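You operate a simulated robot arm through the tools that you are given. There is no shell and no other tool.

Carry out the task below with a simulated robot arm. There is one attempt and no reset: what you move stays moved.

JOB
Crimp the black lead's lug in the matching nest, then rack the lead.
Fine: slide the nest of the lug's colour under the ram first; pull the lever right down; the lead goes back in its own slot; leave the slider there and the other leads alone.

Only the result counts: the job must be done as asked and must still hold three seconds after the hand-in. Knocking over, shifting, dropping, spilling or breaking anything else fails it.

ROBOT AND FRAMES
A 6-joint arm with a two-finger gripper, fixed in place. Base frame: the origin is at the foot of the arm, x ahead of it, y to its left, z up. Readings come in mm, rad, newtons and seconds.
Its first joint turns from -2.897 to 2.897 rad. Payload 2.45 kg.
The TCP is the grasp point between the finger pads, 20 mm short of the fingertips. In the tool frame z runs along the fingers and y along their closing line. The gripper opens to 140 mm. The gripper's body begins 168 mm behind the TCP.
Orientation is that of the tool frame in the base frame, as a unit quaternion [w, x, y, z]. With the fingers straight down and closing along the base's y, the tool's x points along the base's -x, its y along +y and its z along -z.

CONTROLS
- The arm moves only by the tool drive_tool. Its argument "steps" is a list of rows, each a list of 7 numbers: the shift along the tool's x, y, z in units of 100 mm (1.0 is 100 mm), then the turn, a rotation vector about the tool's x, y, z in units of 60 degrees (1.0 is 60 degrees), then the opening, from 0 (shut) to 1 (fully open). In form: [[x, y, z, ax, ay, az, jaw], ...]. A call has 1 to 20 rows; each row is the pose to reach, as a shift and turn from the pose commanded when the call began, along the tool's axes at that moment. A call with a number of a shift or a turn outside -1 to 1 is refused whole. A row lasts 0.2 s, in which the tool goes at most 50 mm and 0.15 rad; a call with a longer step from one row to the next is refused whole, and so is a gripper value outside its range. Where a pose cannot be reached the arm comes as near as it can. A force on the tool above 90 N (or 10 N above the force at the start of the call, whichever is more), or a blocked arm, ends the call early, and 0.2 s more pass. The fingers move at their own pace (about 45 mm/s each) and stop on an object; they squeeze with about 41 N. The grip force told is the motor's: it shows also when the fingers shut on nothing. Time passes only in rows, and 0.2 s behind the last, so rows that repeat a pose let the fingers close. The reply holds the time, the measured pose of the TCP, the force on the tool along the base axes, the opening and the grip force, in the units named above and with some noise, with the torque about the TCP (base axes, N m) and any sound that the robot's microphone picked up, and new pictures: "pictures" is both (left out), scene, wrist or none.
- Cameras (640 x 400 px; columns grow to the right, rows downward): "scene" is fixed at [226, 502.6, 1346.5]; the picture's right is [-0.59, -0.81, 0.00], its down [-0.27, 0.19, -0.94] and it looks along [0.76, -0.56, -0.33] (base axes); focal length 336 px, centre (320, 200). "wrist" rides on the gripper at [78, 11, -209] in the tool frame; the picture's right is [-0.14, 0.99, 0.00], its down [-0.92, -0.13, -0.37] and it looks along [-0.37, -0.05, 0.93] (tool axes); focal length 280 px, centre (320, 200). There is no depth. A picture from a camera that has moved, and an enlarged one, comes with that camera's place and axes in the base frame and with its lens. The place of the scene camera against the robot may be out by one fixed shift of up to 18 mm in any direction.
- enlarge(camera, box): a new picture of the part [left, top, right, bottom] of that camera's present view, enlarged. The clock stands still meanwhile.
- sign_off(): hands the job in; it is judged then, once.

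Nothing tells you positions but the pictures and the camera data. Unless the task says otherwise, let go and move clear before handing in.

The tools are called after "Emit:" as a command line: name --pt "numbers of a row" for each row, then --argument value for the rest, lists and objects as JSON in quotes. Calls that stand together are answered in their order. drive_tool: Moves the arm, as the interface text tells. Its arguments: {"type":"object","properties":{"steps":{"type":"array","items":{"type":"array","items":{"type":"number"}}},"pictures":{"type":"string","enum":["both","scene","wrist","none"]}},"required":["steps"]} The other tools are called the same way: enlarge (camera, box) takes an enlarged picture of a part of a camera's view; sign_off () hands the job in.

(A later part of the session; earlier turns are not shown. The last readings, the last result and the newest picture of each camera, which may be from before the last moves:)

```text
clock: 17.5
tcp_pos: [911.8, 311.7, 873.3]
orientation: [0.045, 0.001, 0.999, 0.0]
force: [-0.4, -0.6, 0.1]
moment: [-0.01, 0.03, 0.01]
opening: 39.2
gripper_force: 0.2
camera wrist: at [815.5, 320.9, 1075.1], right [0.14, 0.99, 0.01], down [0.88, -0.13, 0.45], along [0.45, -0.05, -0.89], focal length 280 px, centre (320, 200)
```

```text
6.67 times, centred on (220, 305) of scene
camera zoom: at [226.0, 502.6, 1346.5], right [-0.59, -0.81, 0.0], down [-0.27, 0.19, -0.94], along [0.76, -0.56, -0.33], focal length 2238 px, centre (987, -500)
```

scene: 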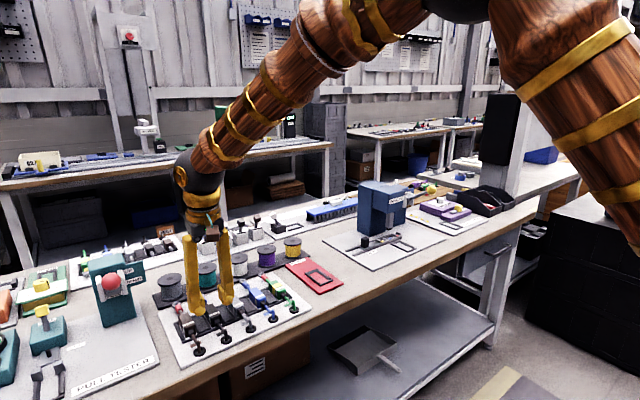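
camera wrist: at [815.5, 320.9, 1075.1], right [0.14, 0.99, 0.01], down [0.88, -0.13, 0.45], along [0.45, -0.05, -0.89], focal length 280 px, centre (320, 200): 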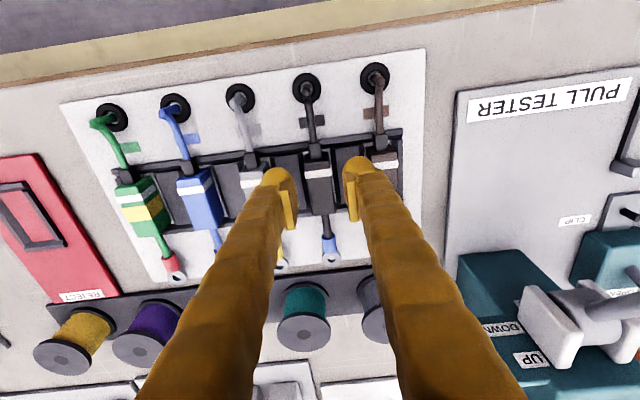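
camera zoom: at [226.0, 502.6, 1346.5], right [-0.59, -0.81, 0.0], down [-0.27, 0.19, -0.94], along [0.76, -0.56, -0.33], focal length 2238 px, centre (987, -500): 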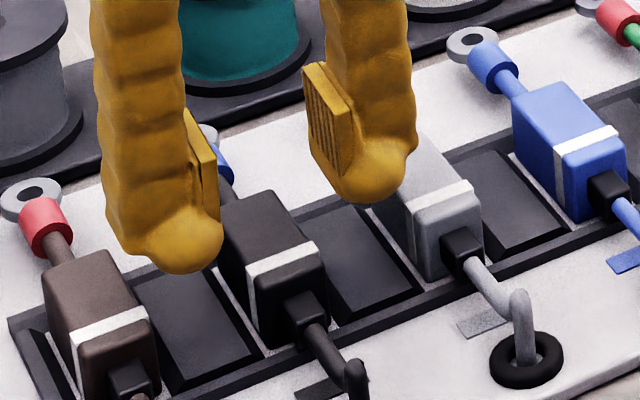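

Tilt is now about 5°. Body centre (927, 310) lies centred between the pads in y. I move 11 mm forward and descend to just above the divider tops.

Emit:
drive_tool --pt "-0.106 0 0.1 0 0 0 0.28" --pt "-0.106 0 0.2 0 0 0 0.28" --pt "-0.106 0 0.27 0 0 0 0.28" --pt "-0.106 0 0.29 0 0 0 0.28" --pt "-0.106 0 0.29 0 0 0 0.28" --pictures "both"

Emit:
enlarge --camera "wrist" --box '[240, 110, 400, 240]'

Emit:
enlarge --camera "scene" --box '[180, 275, 260, 335]'

```text
clock: 18.7
tcp_pos: [925.1, 311.0, 846.5]
orientation: [0.046, 0.0, 0.999, 0.0]
force: [-0.7, -0.1, -0.1]
moment: [0.0, -0.01, -0.03]
opening: 39.4
gripper_force: 0.1
camera wrist: at [828.6, 320.6, 1048.0], right [0.14, 0.99, 0.01], down [0.88, -0.13, 0.45], along [0.45, -0.05, -0.89], focal length 280 px, centre (320, 200)
```

scene: 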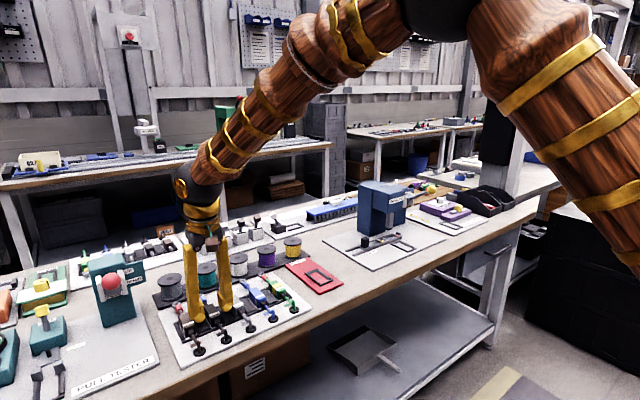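
wrist: 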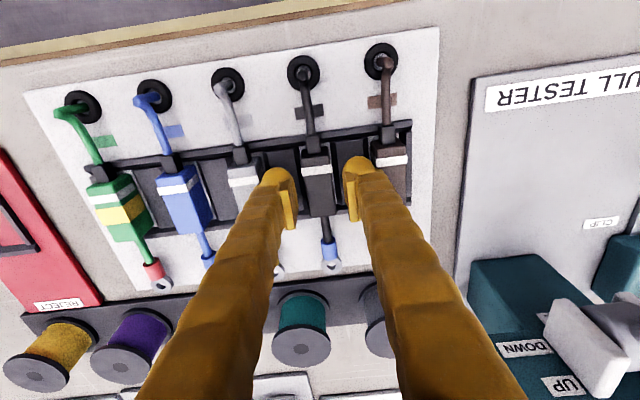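

```text
3.08 times, centred on (320, 175) of wrist
camera zoom: at [828.6, 320.6, 1048.0], right [0.14, 0.99, 0.01], down [0.88, -0.13, 0.45], along [0.45, -0.05, -0.89], focal length 863 px, centre (320, 277)
```

zoom: 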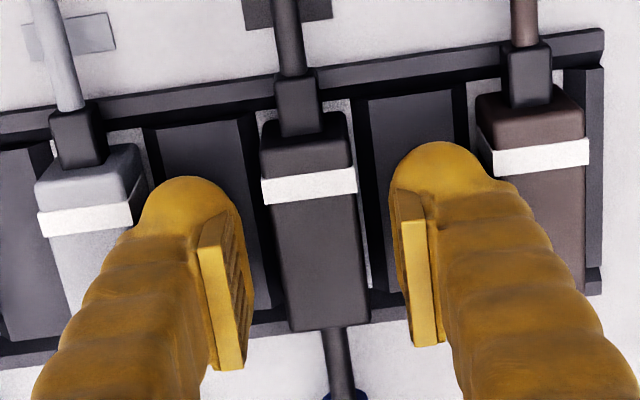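

```text
6.67 times, centred on (220, 305) of scene
camera zoom: at [226.0, 502.6, 1346.5], right [-0.59, -0.81, 0.0], down [-0.27, 0.19, -0.94], along [0.76, -0.56, -0.33], focal length 2238 px, centre (987, -500)
```

zoom: 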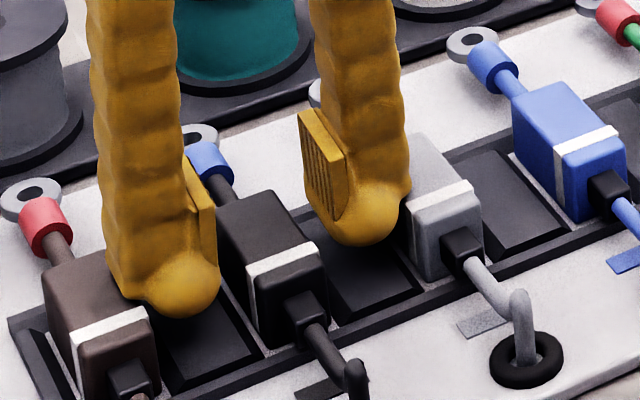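

No contact yet. I feel down in small steps.

Emit:
drive_tool --pt "0 0 0.02 0 0 0 0.28" --pt "0 0 0.04 0 0 0 0.28" --pt "0 0 0.04 0 0 0 0.28" --pictures "none"

```text
clock: 19.5
tcp_pos: [926.8, 310.0, 842.7]
orientation: [0.046, 0.0, 0.999, 0.0]
force: [-0.7, 0.3, 0.3]
moment: [0.02, -0.04, -0.01]
opening: 39.3
gripper_force: 0.1
```

Emit:
drive_tool --pt "0 0 0.02 0 0 0 0.28" --pt "0 0 0.04 0 0 0 0.28" --pt "0 0 0.04 0 0 0 0.28" --pictures "none"

```text
clock: 20.3
tcp_pos: [926.2, 310.1, 838.4]
orientation: [0.046, 0.0, 0.999, 0.0]
force: [0.0, 0.3, -0.4]
moment: [0.01, 0.02, -0.03]
opening: 39.1
gripper_force: 0.1
```

Emit:
drive_tool --pt "0 0 0.02 0 0 0 0.28" --pt "0 0 0.03 0 0 0 0.28" --pt "0 0 0.03 0 0 0 0.28" --pictures "both"

Emit:
enlarge --camera "wrist" --box '[240, 110, 400, 240]'

Emit:
enlarge --camera "scene" --box '[180, 275, 260, 335]'

```text
clock: 21.1
tcp_pos: [927.9, 310.9, 835.7]
orientation: [0.045, 0.0, 0.999, 0.0]
force: [0.9, -0.2, -0.3]
moment: [0.01, 0.05, 0.03]
opening: 39.2
gripper_force: 0.0
camera wrist: at [830.6, 320.3, 1036.5], right [0.14, 0.99, 0.01], down [0.88, -0.13, 0.45], along [0.45, -0.05, -0.89], focal length 280 px, centre (320, 200)
```

scene: 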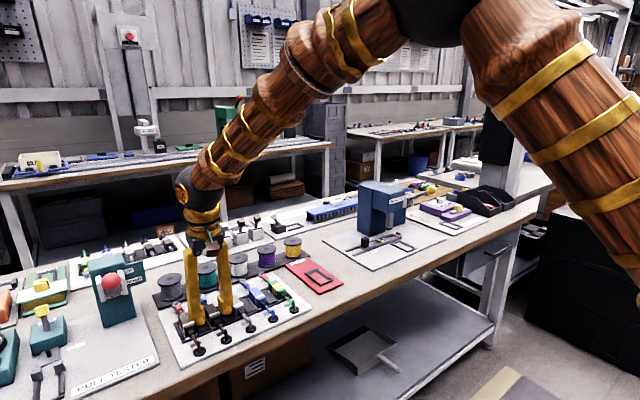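
wrist: 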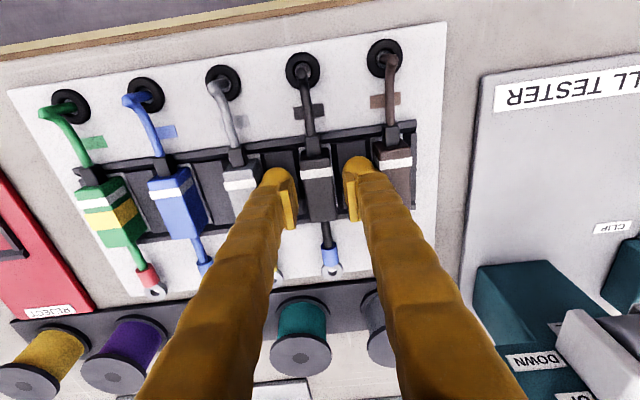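

```text
3.08 times, centred on (320, 175) of wrist
camera zoom: at [830.6, 320.3, 1036.5], right [0.14, 0.99, 0.01], down [0.88, -0.13, 0.45], along [0.45, -0.05, -0.89], focal length 863 px, centre (320, 277)
```

zoom: 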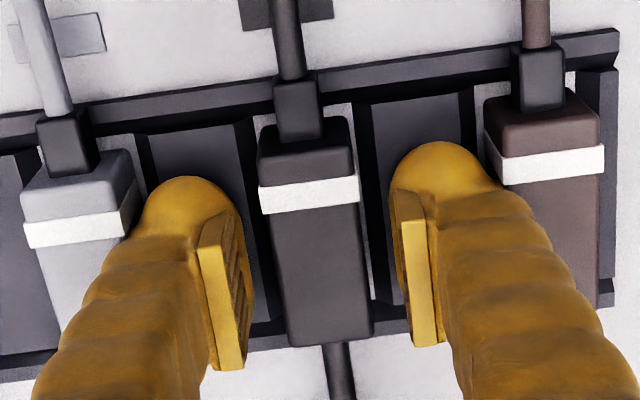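

```text
6.67 times, centred on (220, 305) of scene
camera zoom: at [226.0, 502.6, 1346.5], right [-0.59, -0.81, 0.0], down [-0.27, 0.19, -0.94], along [0.76, -0.56, -0.33], focal length 2238 px, centre (987, -500)
```

zoom: 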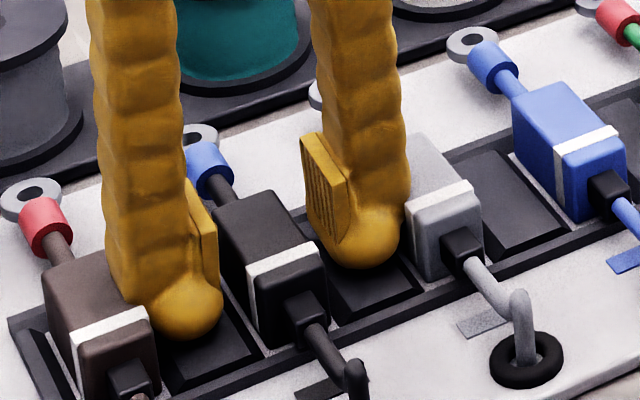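

Now the pads overlap the body well with no contact. I close on the body.

Emit:
drive_tool --pt "0 0 0 0 0 0 0.2" --pt "0 0 0 0 0 0 0.1" --pt "0 0 0 0 0 0 0.1" --pt "0 0 0 0 0 0 0.1" --pt "0 0 0 0 0 0 0.1" --pictures "wrist"

```text
clock: 22.3
tcp_pos: [926.4, 310.6, 836.5]
orientation: [0.045, 0.0, 0.999, 0.0]
force: [0.5, 0.2, 0.4]
moment: [-0.01, 0.04, -0.02]
opening: 22.4
gripper_force: 41.1
camera wrist: at [830.6, 320.3, 1036.4], right [0.14, 0.99, 0.01], down [0.88, -0.13, 0.45], along [0.45, -0.05, -0.89], focal length 280 px, centre (320, 200)
```

wrist: 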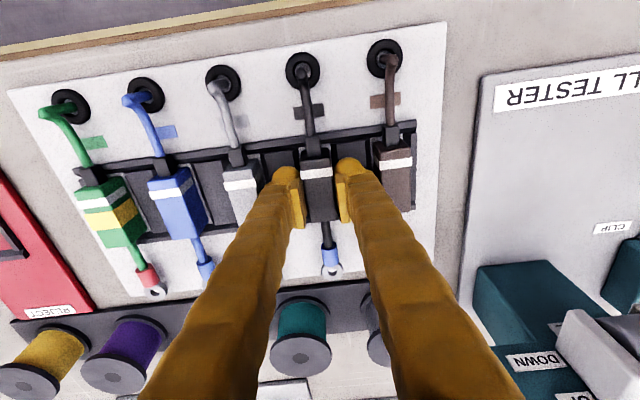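

Held at 22.4 mm with no side force. Grasp pose to remember for racking: TCP ≈ (926.8, 310.6, 836.1), tilt 5°. I lift 30 mm and look.

Emit:
drive_tool --pt "0.01 0 -0.1 0 0 0 0.1" --pt "0.02 0 -0.2 0 0 0 0.1" --pt "0.03 0 -0.4 0 0 0 0.1" --pt "0.06 0 -0.7 0 0 0 0.1" --pt "0.06 0 -0.7 0 0 0 0.1" --pictures "both"

Emit:
enlarge --camera "scene" --box '[150, 235, 290, 345]'

```text
clock: 23.5
tcp_pos: [914.8, 309.5, 903.0]
orientation: [0.046, 0.0, 0.999, 0.0]
force: [-0.4, 0.2, -1.3]
moment: [0.02, 0.02, 0.0]
opening: 22.1
gripper_force: 41.0
camera wrist: at [817.6, 319.6, 1105.0], right [0.14, 0.99, 0.01], down [0.88, -0.13, 0.45], along [0.45, -0.05, -0.89], focal length 280 px, centre (320, 200)
```

scene: 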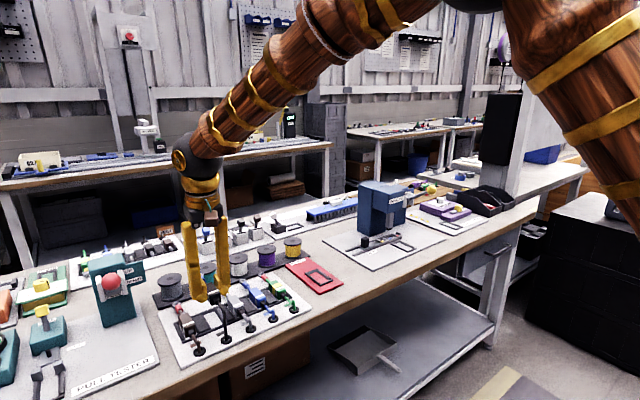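
wrist: 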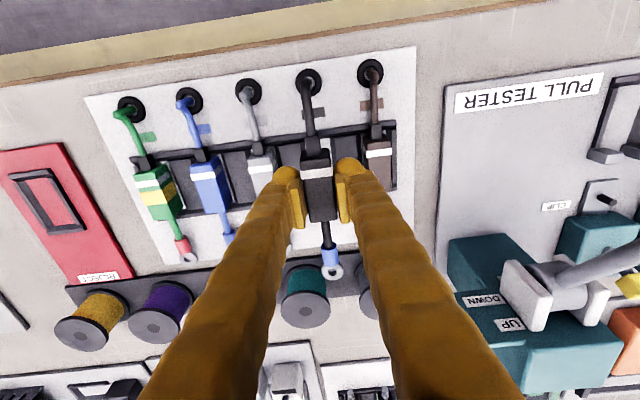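

```text
3.64 times, centred on (220, 290) of scene
camera zoom: at [226.0, 502.6, 1346.5], right [-0.59, -0.81, 0.0], down [-0.27, 0.19, -0.94], along [0.76, -0.56, -0.33], focal length 1221 px, centre (684, -127)
```

zoom: 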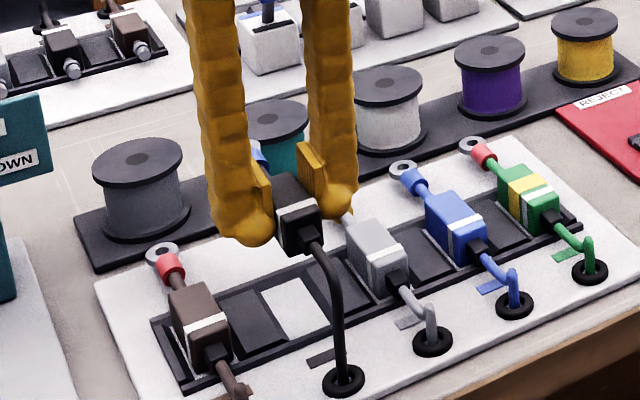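

The lead came up cleanly and the cable feeds out of its grommet. I carry it back from the edge and across to the press at safe height, watching the force.

Emit:
drive_tool --pt "0.2 0 -0.2 0 0 0 0.1" --pt "0.4 -0.2 -0.4 0 0 0 0.1" --pt "0.6 -0.5 -0.5 0 0 0 0.1" --pt "0.7 -0.9 -0.5 0 0 0 0.1" --pt "0.7 -1.0 -0.5 0 0 0 0.1" --pictures "none"

Emit:
drive_tool --pt "0 -0.35 0 0 0 0 0.1" --pt "0 -0.7 0 0 0 0 0.1" --pt "0 -1.0 0 0 0 0 0.1" --pictures "none"

Emit:
drive_tool --pt "0 -0.35 0 0 0 0 0.1" --pt "0 -0.7 0 0 0 0 0.1" --pt "0 -1.0 0 0 0 0 0.1" --pictures "both"

```text
clock: 24.7
tcp_pos: [840.9, 209.4, 946.9]
orientation: [0.046, 0.0, 0.999, 0.0]
force: [0.3, 0.4, -0.7]
moment: [-0.02, 0.01, -0.01]
opening: 22.6
gripper_force: 40.9
```

```text
clock: 25.5
tcp_pos: [839.8, 110.0, 948.1]
orientation: [0.047, 0.0, 0.999, 0.0]
force: [0.7, -0.8, -0.8]
moment: [0.03, -0.01, 0.02]
opening: 22.4
gripper_force: 41.0
```

```text
clock: 26.3
tcp_pos: [840.8, 7.9, 946.9]
orientation: [0.046, 0.0, 0.999, 0.0]
force: [-0.1, 0.6, 0.6]
moment: [0.01, 0.04, -0.02]
opening: 22.4
gripper_force: 40.8
camera wrist: at [743.9, 18.6, 1147.8], right [0.14, 0.99, 0.01], down [0.88, -0.13, 0.45], along [0.45, -0.05, -0.89], focal length 280 px, centre (320, 200)
```

scene: 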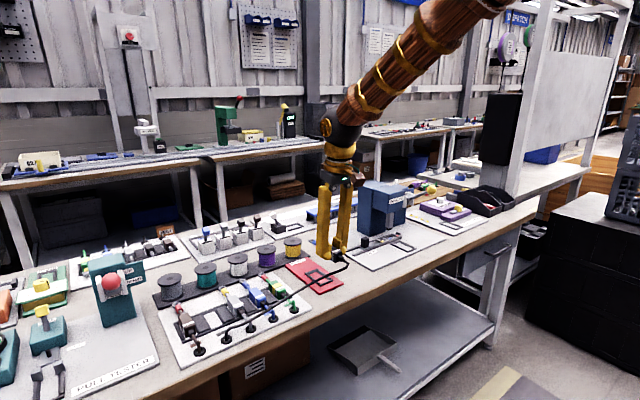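
wrist: 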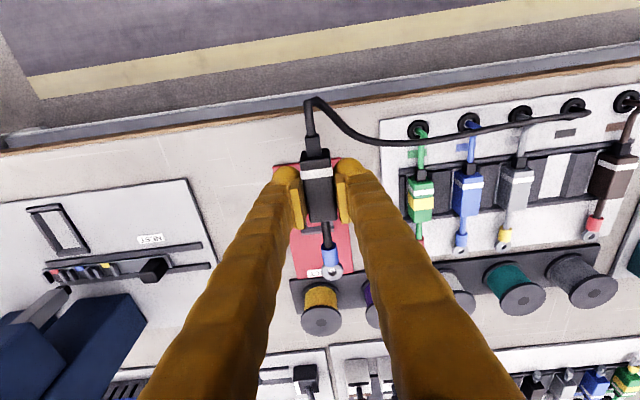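

The cable trails nicely with no force. I continue toward the press.

Emit:
drive_tool --pt "0 -0.35 0 0 0 0 0.1" --pt "0 -0.7 0 0 0 0 0.1" --pt "0 -1.0 0 0 0 0 0.1" --pictures "none"

Emit:
drive_tool --pt "0 -0.35 0 0 0 0 0.1" --pt "0 -0.7 0 0 0 0 0.1" --pt "0 -1.0 0 0 0 0 0.1" --pictures "none"

Emit:
drive_tool --pt "0 -0.35 0 0 0 0 0.1" --pt "0 -0.7 0 0 0 0 0.1" --pt "0 -1.0 0 0 0 0 0.1" --pictures "both"

Emit:
enlarge --camera "wrist" --box '[120, 130, 360, 290]'

Emit:
enlarge --camera "scene" --box '[320, 170, 440, 270]'

```text
clock: 27.1
tcp_pos: [841.4, -92.2, 946.3]
orientation: [0.046, 0.0, 0.999, 0.001]
force: [0.0, 0.3, -1.5]
moment: [0.0, 0.02, 0.03]
opening: 22.4
gripper_force: 40.9
```

```text
clock: 27.9
tcp_pos: [841.9, -191.1, 946.6]
orientation: [0.045, 0.0, 0.999, 0.0]
force: [-0.4, 0.1, -1.1]
moment: [0.03, -0.02, -0.01]
opening: 22.6
gripper_force: 41.2
```

```text
clock: 28.7
tcp_pos: [840.7, -290.9, 948.1]
orientation: [0.046, 0.0, 0.999, 0.0]
force: [0.1, -0.5, -0.7]
moment: [-0.02, -0.02, 0.02]
opening: 22.4
gripper_force: 41.5
camera wrist: at [744.2, -280.3, 1148.8], right [0.14, 0.99, 0.01], down [0.88, -0.13, 0.45], along [0.45, -0.05, -0.89], focal length 280 px, centre (320, 200)
```

scene: 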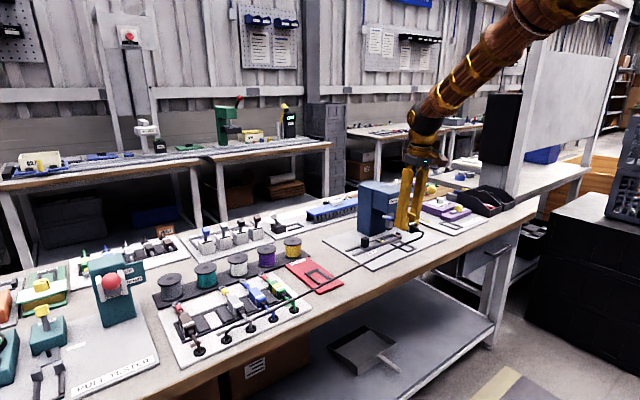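
wrist: 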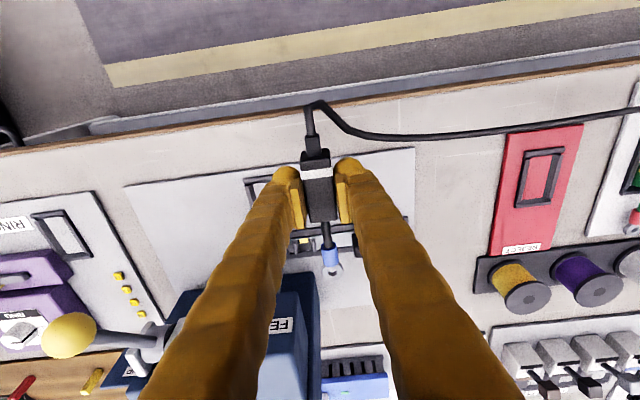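

```text
2.50 times, centred on (240, 210) of wrist
camera zoom: at [744.2, -280.3, 1148.8], right [0.14, 0.99, 0.01], down [0.88, -0.13, 0.45], along [0.45, -0.05, -0.89], focal length 701 px, centre (520, 175)
```

zoom: 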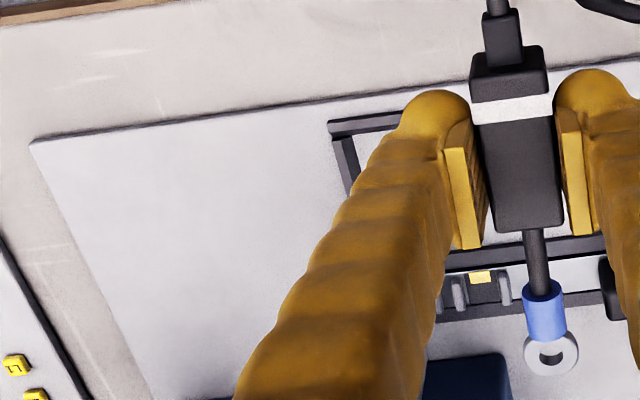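

```text
4.00 times, centred on (380, 220) of scene
camera zoom: at [226.0, 502.6, 1346.5], right [-0.59, -0.81, 0.0], down [-0.27, 0.19, -0.94], along [0.76, -0.56, -0.33], focal length 1343 px, centre (80, 120)
```

zoom: 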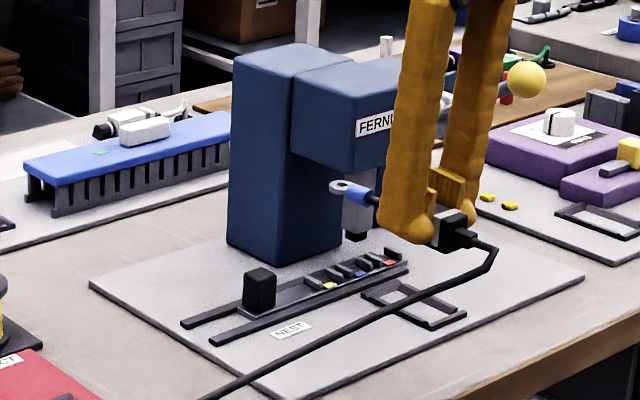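

The head's front face is near x 967 and the ram tip near z 838, so the lug has to slide in from the front, low, under the ram. I align y with the nest and lower in front of the press.

Emit:
drive_tool --pt "0 -0.3 0 0 0 0 0.1" --pt "0.02 -0.6 0.2 0 0 0 0.1" --pt "0.04 -0.8 0.5 0 0 0 0.1" --pt "0.06 -0.8 0.7 0 0 0 0.1" --pt "0.06 -0.8 0.7 0 0 0 0.1" --pictures "both"

Emit:
enlarge --camera "wrist" --box '[230, 110, 410, 260]'

Emit:
enlarge --camera "scene" --box '[350, 185, 430, 265]'

```text
clock: 29.9
tcp_pos: [840.2, -368.0, 877.8]
orientation: [0.046, 0.0, 0.999, 0.0]
force: [0.4, -0.8, -2.1]
moment: [0.0, 0.02, 0.01]
opening: 22.3
gripper_force: 40.7
camera wrist: at [743.4, -359.2, 1078.9], right [0.14, 0.99, 0.01], down [0.88, -0.13, 0.45], along [0.45, -0.05, -0.89], focal length 280 px, centre (320, 200)
```

scene: 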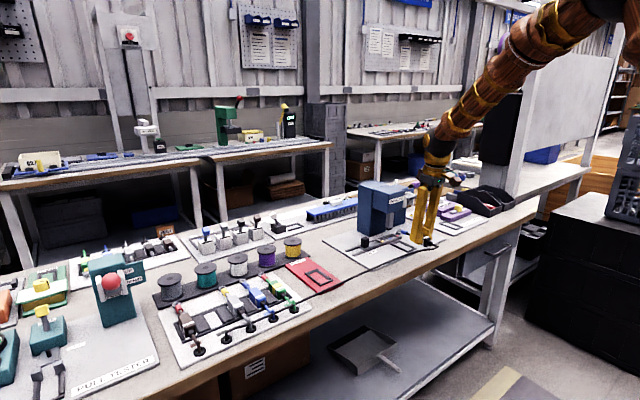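
wrist: 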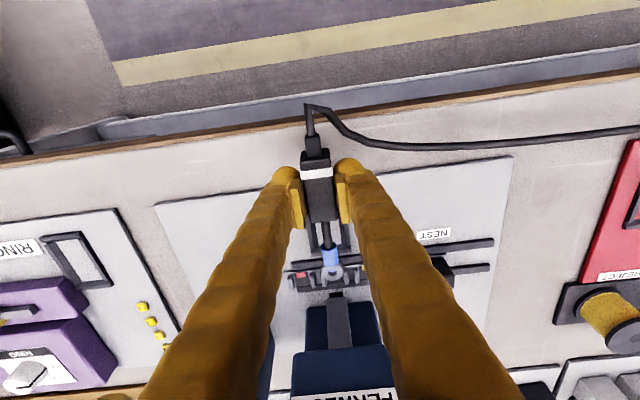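

```text
2.67 times, centred on (320, 185) of wrist
camera zoom: at [743.4, -359.2, 1078.9], right [0.14, 0.99, 0.01], down [0.88, -0.13, 0.45], along [0.45, -0.05, -0.89], focal length 748 px, centre (320, 240)
```

zoom: 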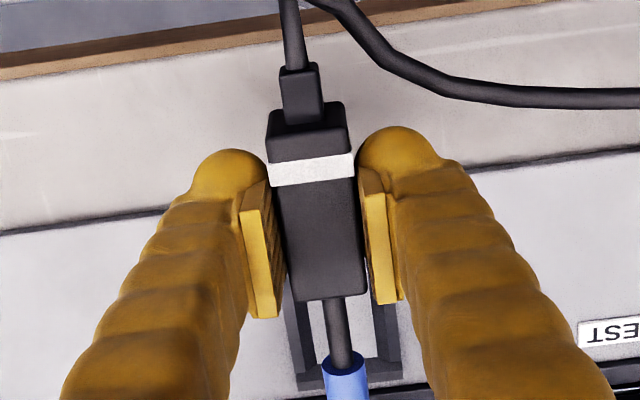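

```text
5.00 times, centred on (390, 225) of scene
camera zoom: at [226.0, 502.6, 1346.5], right [-0.59, -0.81, 0.0], down [-0.27, 0.19, -0.94], along [0.76, -0.56, -0.33], focal length 1678 px, centre (-30, 75)
```

zoom: 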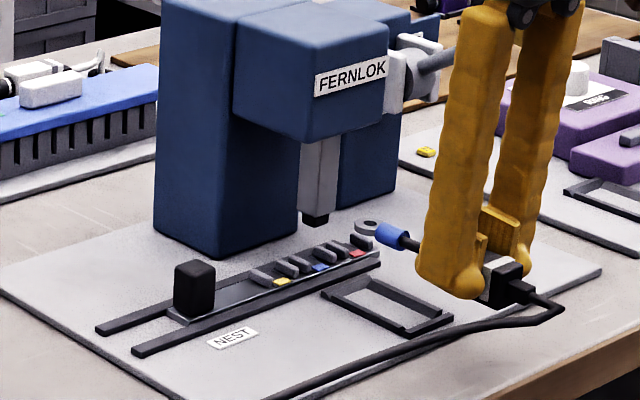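

Everything lines up in y. I lower to about 10 mm above the seated height, still in front of the frame, then check the lug against ram tip and prongs.

Emit:
drive_tool --pt "0.01 0 0.1 0 0 0 0.1" --pt "0.02 0 0.2 0 0 0 0.1" --pt "0.03 0 0.31 0 0 0 0.1" --pt "0.03 0 0.31 0 0 0 0.1" --pictures "both"

Emit:
enlarge --camera "wrist" --box '[250, 200, 410, 330]'

Emit:
enlarge --camera "scene" --box '[360, 200, 430, 250]'

```text
clock: 30.9
tcp_pos: [840.7, -369.8, 846.4]
orientation: [0.046, 0.0, 0.999, 0.0]
force: [-0.8, -0.1, -1.0]
moment: [0.03, 0.01, 0.0]
opening: 22.7
gripper_force: 41.0
camera wrist: at [743.4, -359.9, 1047.3], right [0.14, 0.99, 0.01], down [0.88, -0.13, 0.45], along [0.45, -0.05, -0.89], focal length 280 px, centre (320, 200)
```

scene: 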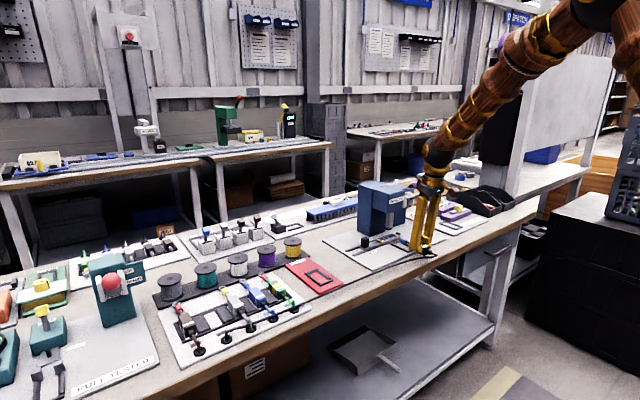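
wrist: 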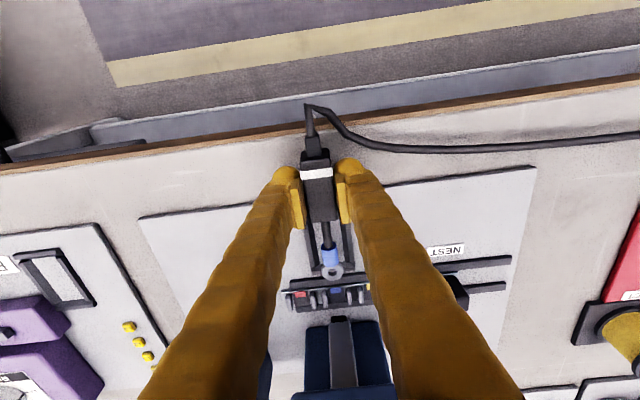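

```text
3.08 times, centred on (330, 265) of wrist
camera zoom: at [743.4, -359.9, 1047.3], right [0.14, 0.99, 0.01], down [0.88, -0.13, 0.45], along [0.45, -0.05, -0.89], focal length 863 px, centre (289, 0)
```

zoom: 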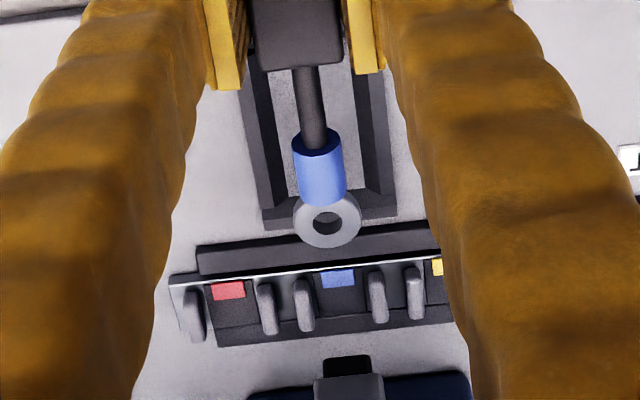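

```text
8.00 times, centred on (395, 225) of scene
camera zoom: at [226.0, 502.6, 1346.5], right [-0.59, -0.81, 0.0], down [-0.27, 0.19, -0.94], along [0.76, -0.56, -0.33], focal length 2685 px, centre (-280, 0)
```

zoom: 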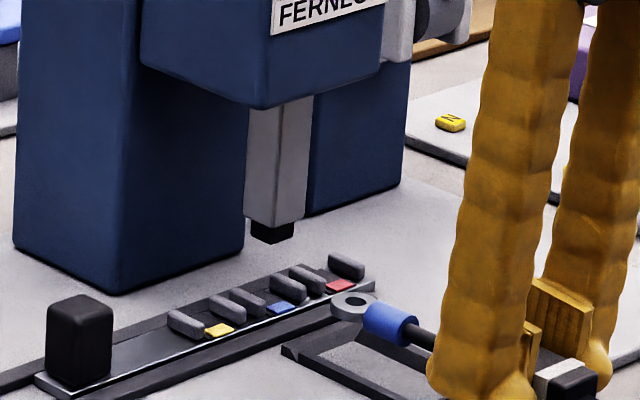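

The lug is in line with the blue nest (y within 0.5 mm), and should pass about 5 mm under the ram tip. I slide it forward level in two stages.

Emit:
drive_tool --pt "-0.1 0 0.009 0 0 0 0.1" --pt "-0.2 0 0.018 0 0 0 0.1" --pt "-0.3 0 0.027 0 0 0 0.1" --pt "-0.4 0 0.036 0 0 0 0.1" --pt "-0.4 0 0.036 0 0 0 0.1" --pictures "both"

Emit:
enlarge --camera "wrist" --box '[250, 180, 410, 310]'

Emit:
enlarge --camera "scene" --box '[360, 200, 430, 250]'

```text
clock: 32.1
tcp_pos: [880.9, -370.9, 846.4]
orientation: [0.046, 0.0, 0.999, 0.0]
force: [-0.2, -0.7, -0.9]
moment: [0.0, 0.01, 0.03]
opening: 22.4
gripper_force: 41.1
camera wrist: at [783.9, -360.9, 1047.1], right [0.14, 0.99, 0.01], down [0.88, -0.13, 0.45], along [0.45, -0.05, -0.89], focal length 280 px, centre (320, 200)
```

scene: 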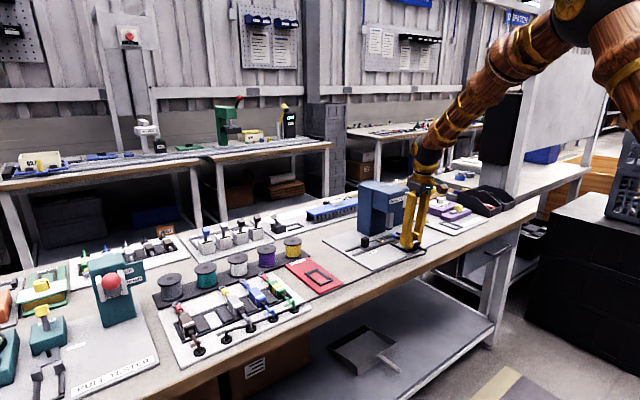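
wrist: 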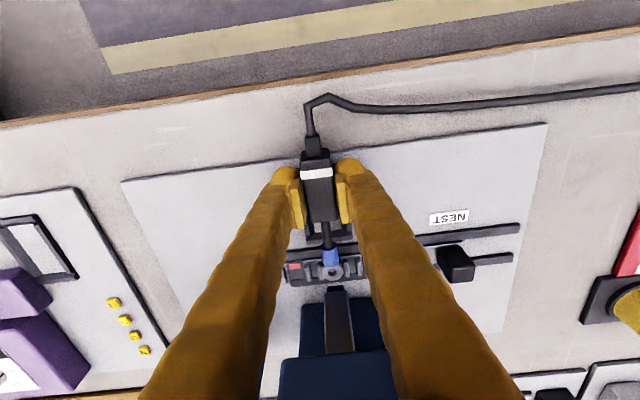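

```text
3.08 times, centred on (330, 245) of wrist
camera zoom: at [783.9, -360.9, 1047.1], right [0.14, 0.99, 0.01], down [0.88, -0.13, 0.45], along [0.45, -0.05, -0.89], focal length 863 px, centre (289, 62)
```

zoom: 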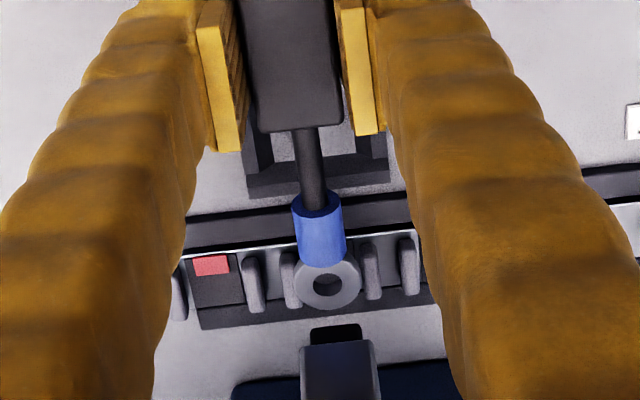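

```text
8.00 times, centred on (395, 225) of scene
camera zoom: at [226.0, 502.6, 1346.5], right [-0.59, -0.81, 0.0], down [-0.27, 0.19, -0.94], along [0.76, -0.56, -0.33], focal length 2685 px, centre (-280, 0)
```

zoom: 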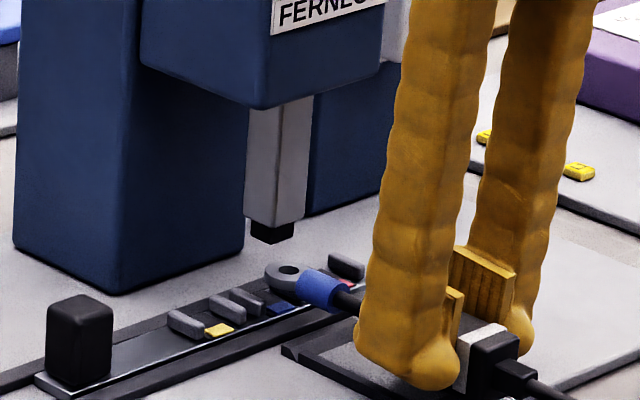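

Clear so far: the ring is over the nest and below the ram. I go the remaining 29 mm.

Emit:
drive_tool --pt "-0.08 0 0.007 0 0 0 0.1" --pt "-0.16 0 0.014 0 0 0 0.1" --pt "-0.23 0 0.021 0 0 0 0.1" --pt "-0.29 0 0.026 0 0 0 0.1" --pt "-0.29 0 0.026 0 0 0 0.1" --pictures "both"

Emit:
enlarge --camera "wrist" --box '[250, 160, 410, 290]'

Emit:
enlarge --camera "scene" --box '[360, 200, 430, 250]'

```text
clock: 33.3
tcp_pos: [910.0, -370.4, 848.1]
orientation: [0.046, 0.0, 0.999, 0.0]
force: [-0.8, -0.2, -0.8]
moment: [0.01, 0.0, -0.01]
opening: 22.4
gripper_force: 41.3
camera wrist: at [813.0, -360.0, 1048.2], right [0.14, 0.99, 0.01], down [0.88, -0.13, 0.45], along [0.45, -0.05, -0.89], focal length 280 px, centre (320, 200)
```

scene: 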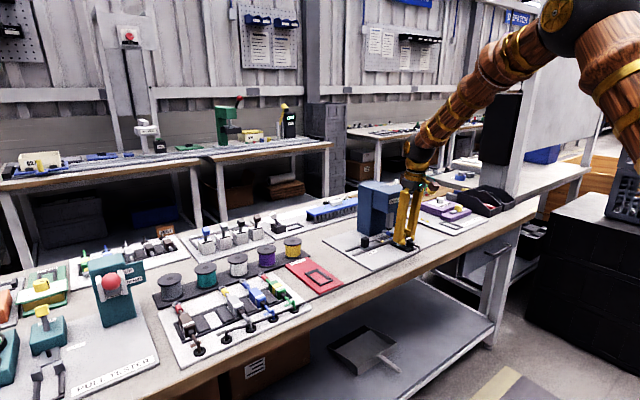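
wrist: 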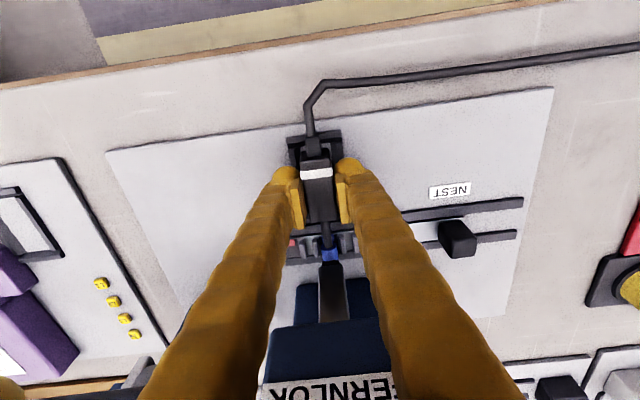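

```text
3.08 times, centred on (330, 225) of wrist
camera zoom: at [813.0, -360.0, 1048.2], right [0.14, 0.99, 0.01], down [0.88, -0.13, 0.45], along [0.45, -0.05, -0.89], focal length 863 px, centre (289, 123)
```

zoom: 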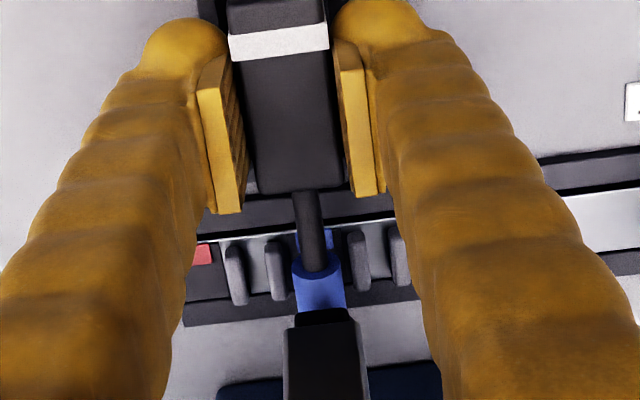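

```text
8.00 times, centred on (395, 225) of scene
camera zoom: at [226.0, 502.6, 1346.5], right [-0.59, -0.81, 0.0], down [-0.27, 0.19, -0.94], along [0.76, -0.56, -0.33], focal length 2685 px, centre (-280, 0)
```

zoom: 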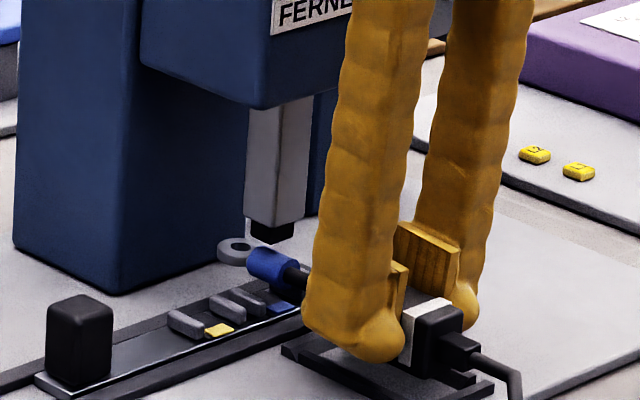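

The sleeve sits under the ram between the prongs' line, and the body is over the frame. I lower slowly onto the seat.

Emit:
drive_tool --pt "0.003 0 0.03 0 0 0 0.1" --pt "0.005 0 0.06 0 0 0 0.1" --pt "0.008 0 0.09 0 0 0 0.1" --pt "0.008 0 0.09 0 0 0 0.1" --pictures "both"

Emit:
enlarge --camera "wrist" --box '[250, 130, 410, 260]'

Emit:
enlarge --camera "scene" --box '[360, 200, 430, 250]'

```text
clock: 34.3
tcp_pos: [910.2, -370.3, 838.6]
orientation: [0.046, 0.0, 0.999, 0.0]
force: [0.2, -1.2, 0.0]
moment: [-0.02, 0.0, 0.0]
opening: 22.2
gripper_force: 40.7
camera wrist: at [813.1, -360.1, 1039.2], right [0.14, 0.99, 0.01], down [0.88, -0.13, 0.45], along [0.45, -0.05, -0.89], focal length 280 px, centre (320, 200)
```

scene: 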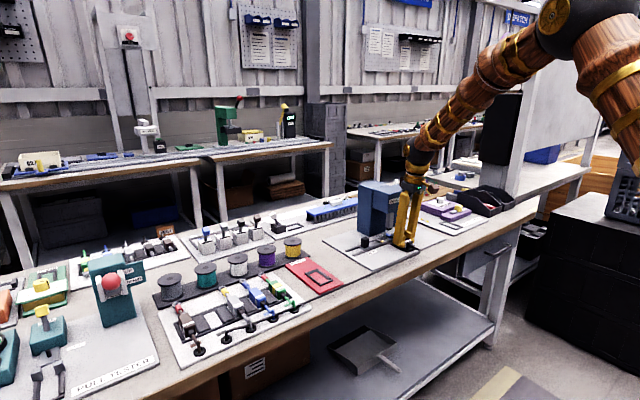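
wrist: 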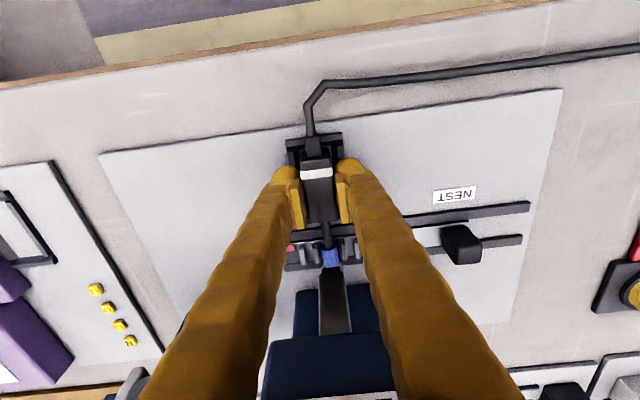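

```text
3.08 times, centred on (330, 195) of wrist
camera zoom: at [813.1, -360.1, 1039.2], right [0.14, 0.99, 0.01], down [0.88, -0.13, 0.45], along [0.45, -0.05, -0.89], focal length 863 px, centre (289, 215)
```

zoom: 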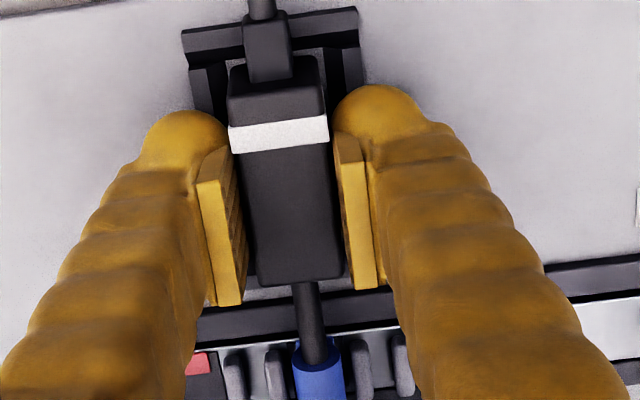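

```text
8.00 times, centred on (395, 225) of scene
camera zoom: at [226.0, 502.6, 1346.5], right [-0.59, -0.81, 0.0], down [-0.27, 0.19, -0.94], along [0.76, -0.56, -0.33], focal length 2685 px, centre (-280, 0)
```

zoom: 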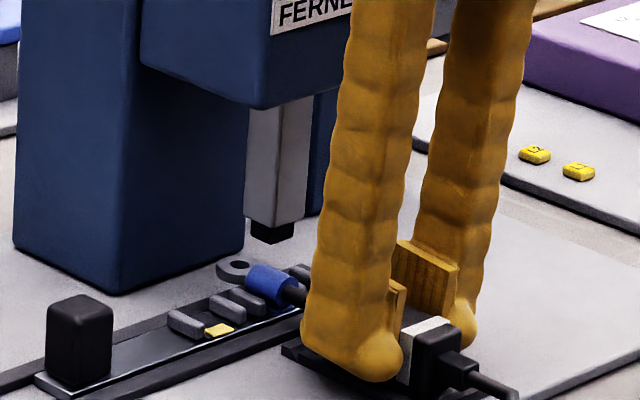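

Emit:
drive_tool --pt "0 0 0.01 0 0 0 0.1" --pt "0 0 0.02 0 0 0 0.1" --pt "0 0 0.02 0 0 0 0.1" --pictures "none"

Emit:
drive_tool --pt "0 0 0.01 0 0 0 0.1" --pt "0 0 0.01 0 0 0 0.1" --pictures "none"

```text
clock: 35.1
tcp_pos: [910.1, -370.8, 835.2]
orientation: [0.047, 0.001, 0.999, 0.0]
force: [0.8, 0.8, -0.4]
moment: [0.03, 0.0, 0.02]
opening: 22.3
gripper_force: 41.2
```

```text
clock: 35.7
tcp_pos: [909.4, -369.9, 835.4]
orientation: [0.046, 0.0, 0.999, 0.0]
force: [-1.9, -0.4, 9.8]
moment: [-0.02, 0.04, -0.03]
opening: 22.6
gripper_force: 41.2
```

Gentle contact (10 N) at z≈835: the body is seated. I release and lift away, then look.

Emit:
drive_tool --pt "0 0 0 0 0 0 0.15" --pt "0 0 0 0 0 0 0.25" --pt "0 0 0 0 0 0 0.28" --pt "0 0 0 0 0 0 0.28" --pt "0 0 -0.1 0 0 0 0.28" --pt "0 0 -0.3 0 0 0 0.28" --pt "0.2 0 -0.6 0 0 0 0.28" --pt "0.5 0 -0.9 0 0 0 0.28" --pictures "both"

Emit:
enlarge --camera "wrist" --box '[250, 150, 410, 330]'

Emit:
enlarge --camera "scene" --box '[355, 190, 435, 260]'

```text
clock: 37.5
tcp_pos: [852.0, -371.2, 919.9]
orientation: [0.046, 0.0, 0.999, 0.0]
force: [0.9, -0.5, -0.8]
moment: [-0.01, -0.02, -0.05]
opening: 39.3
gripper_force: 0.0
camera wrist: at [755.8, -360.9, 1121.2], right [0.14, 0.99, 0.01], down [0.88, -0.13, 0.45], along [0.45, -0.05, -0.89], focal length 280 px, centre (320, 200)
```

scene: 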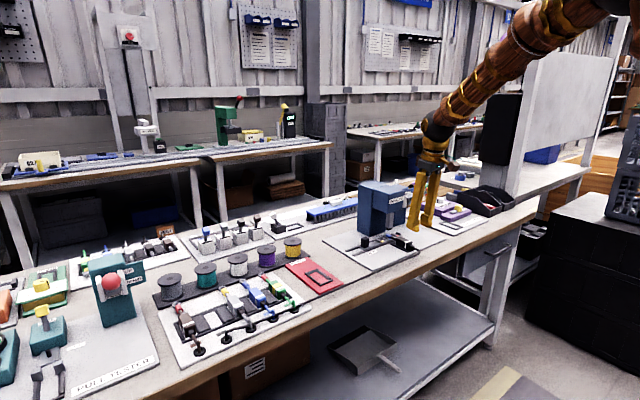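
wrist: 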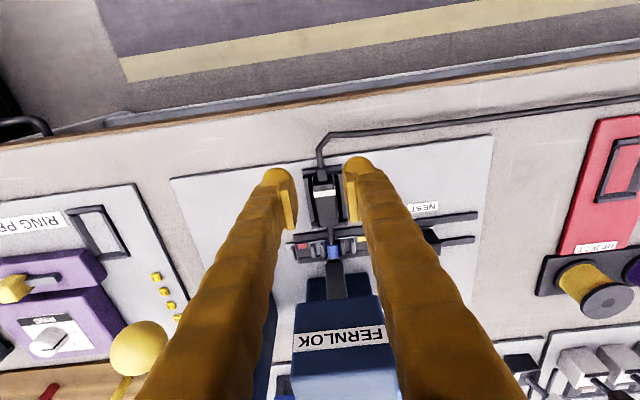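

```text
2.22 times, centred on (330, 240) of wrist
camera zoom: at [755.8, -360.9, 1121.2], right [0.14, 0.99, 0.01], down [0.88, -0.13, 0.45], along [0.45, -0.05, -0.89], focal length 623 px, centre (298, 111)
```

zoom: 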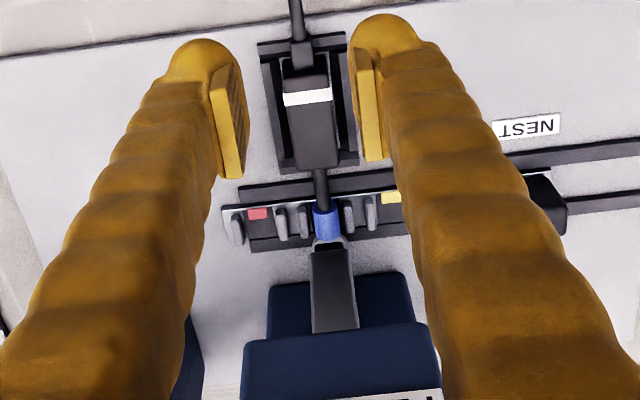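

```text
5.71 times, centred on (395, 225) of scene
camera zoom: at [226.0, 502.6, 1346.5], right [-0.59, -0.81, 0.0], down [-0.27, 0.19, -0.94], along [0.76, -0.56, -0.33], focal length 1918 px, centre (-109, 57)
```

zoom: 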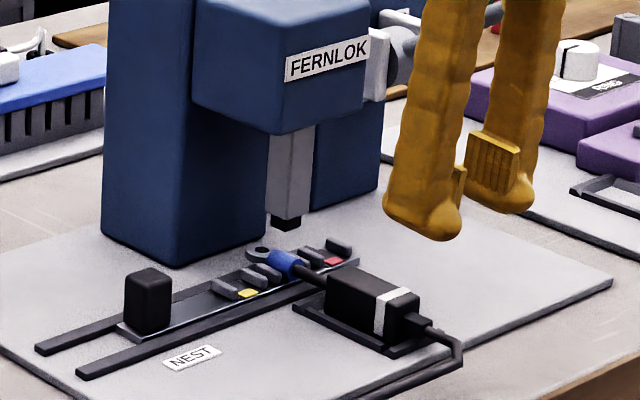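

The lug is in the blue nest and the body sits in the frame. Next is the lever: its yellow ball is near (918, -506, 988). I move up and over to see the lever's pivot.

Emit:
drive_tool --pt "0.2 0 -0.4 0 0 0 0.5" --pt "0.4 -0.2 -0.8 0 0 0 0.5" --pt "0.6 -0.6 -1.0 0 0 0 0.5" --pt "0.8 -1.0 -1.0 0 0 0 0.5" --pictures "none"

Emit:
drive_tool --pt "0.2 0 -0.3 0 0 0 0.5" --pt "0.2 -0.2 -0.6 0 0 0 0.5" --pt "0.2 -0.4 -0.8 0 0 0 0.5" --pictures "both"

Emit:
enlarge --camera "wrist" --box '[240, 200, 420, 350]'

Emit:
enlarge --camera "scene" --box '[380, 165, 460, 225]'

```text
clock: 38.5
tcp_pos: [763.5, -470.8, 1014.0]
orientation: [0.046, 0.0, 0.999, 0.0]
force: [1.0, -0.3, -0.5]
moment: [0.0, -0.01, -0.03]
opening: 70.1
gripper_force: 0.0
```

```text
clock: 39.3
tcp_pos: [735.4, -510.3, 1091.2]
orientation: [0.045, 0.0, 0.999, 0.0]
force: [1.0, 0.3, -1.1]
moment: [-0.01, -0.01, 0.0]
opening: 69.9
gripper_force: 0.0
camera wrist: at [638.7, -499.8, 1291.7], right [0.14, 0.99, 0.01], down [0.88, -0.13, 0.45], along [0.45, -0.05, -0.89], focal length 280 px, centre (320, 200)
```

scene: 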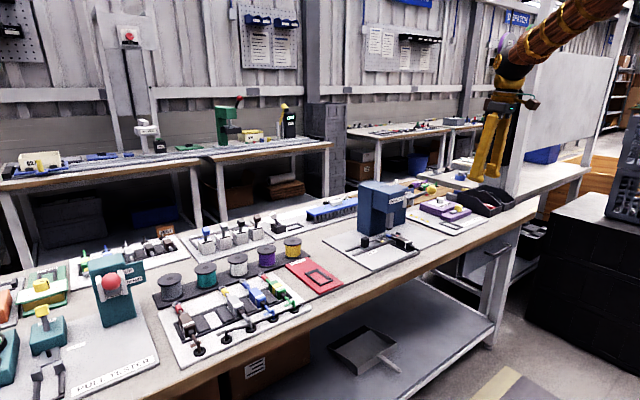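
wrist: 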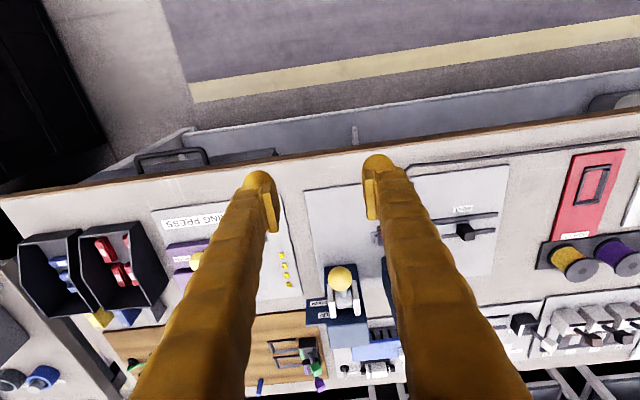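

```text
2.67 times, centred on (330, 275) of wrist
camera zoom: at [638.7, -499.8, 1291.7], right [0.14, 0.99, 0.01], down [0.88, -0.13, 0.45], along [0.45, -0.05, -0.89], focal length 748 px, centre (293, 0)
```

zoom: 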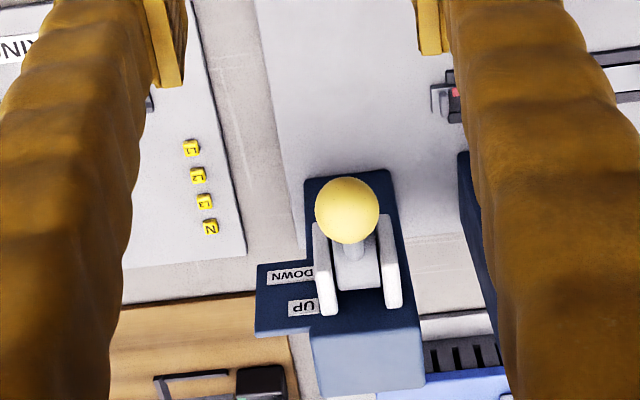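

```text
6.67 times, centred on (420, 195) of scene
camera zoom: at [226.0, 502.6, 1346.5], right [-0.59, -0.81, 0.0], down [-0.27, 0.19, -0.94], along [0.76, -0.56, -0.33], focal length 2238 px, centre (-347, 233)
```

zoom: 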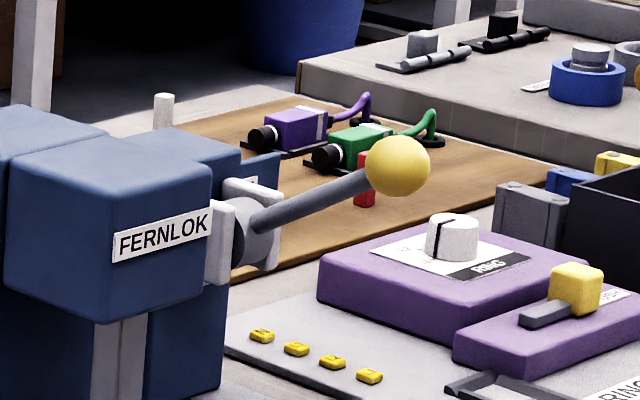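

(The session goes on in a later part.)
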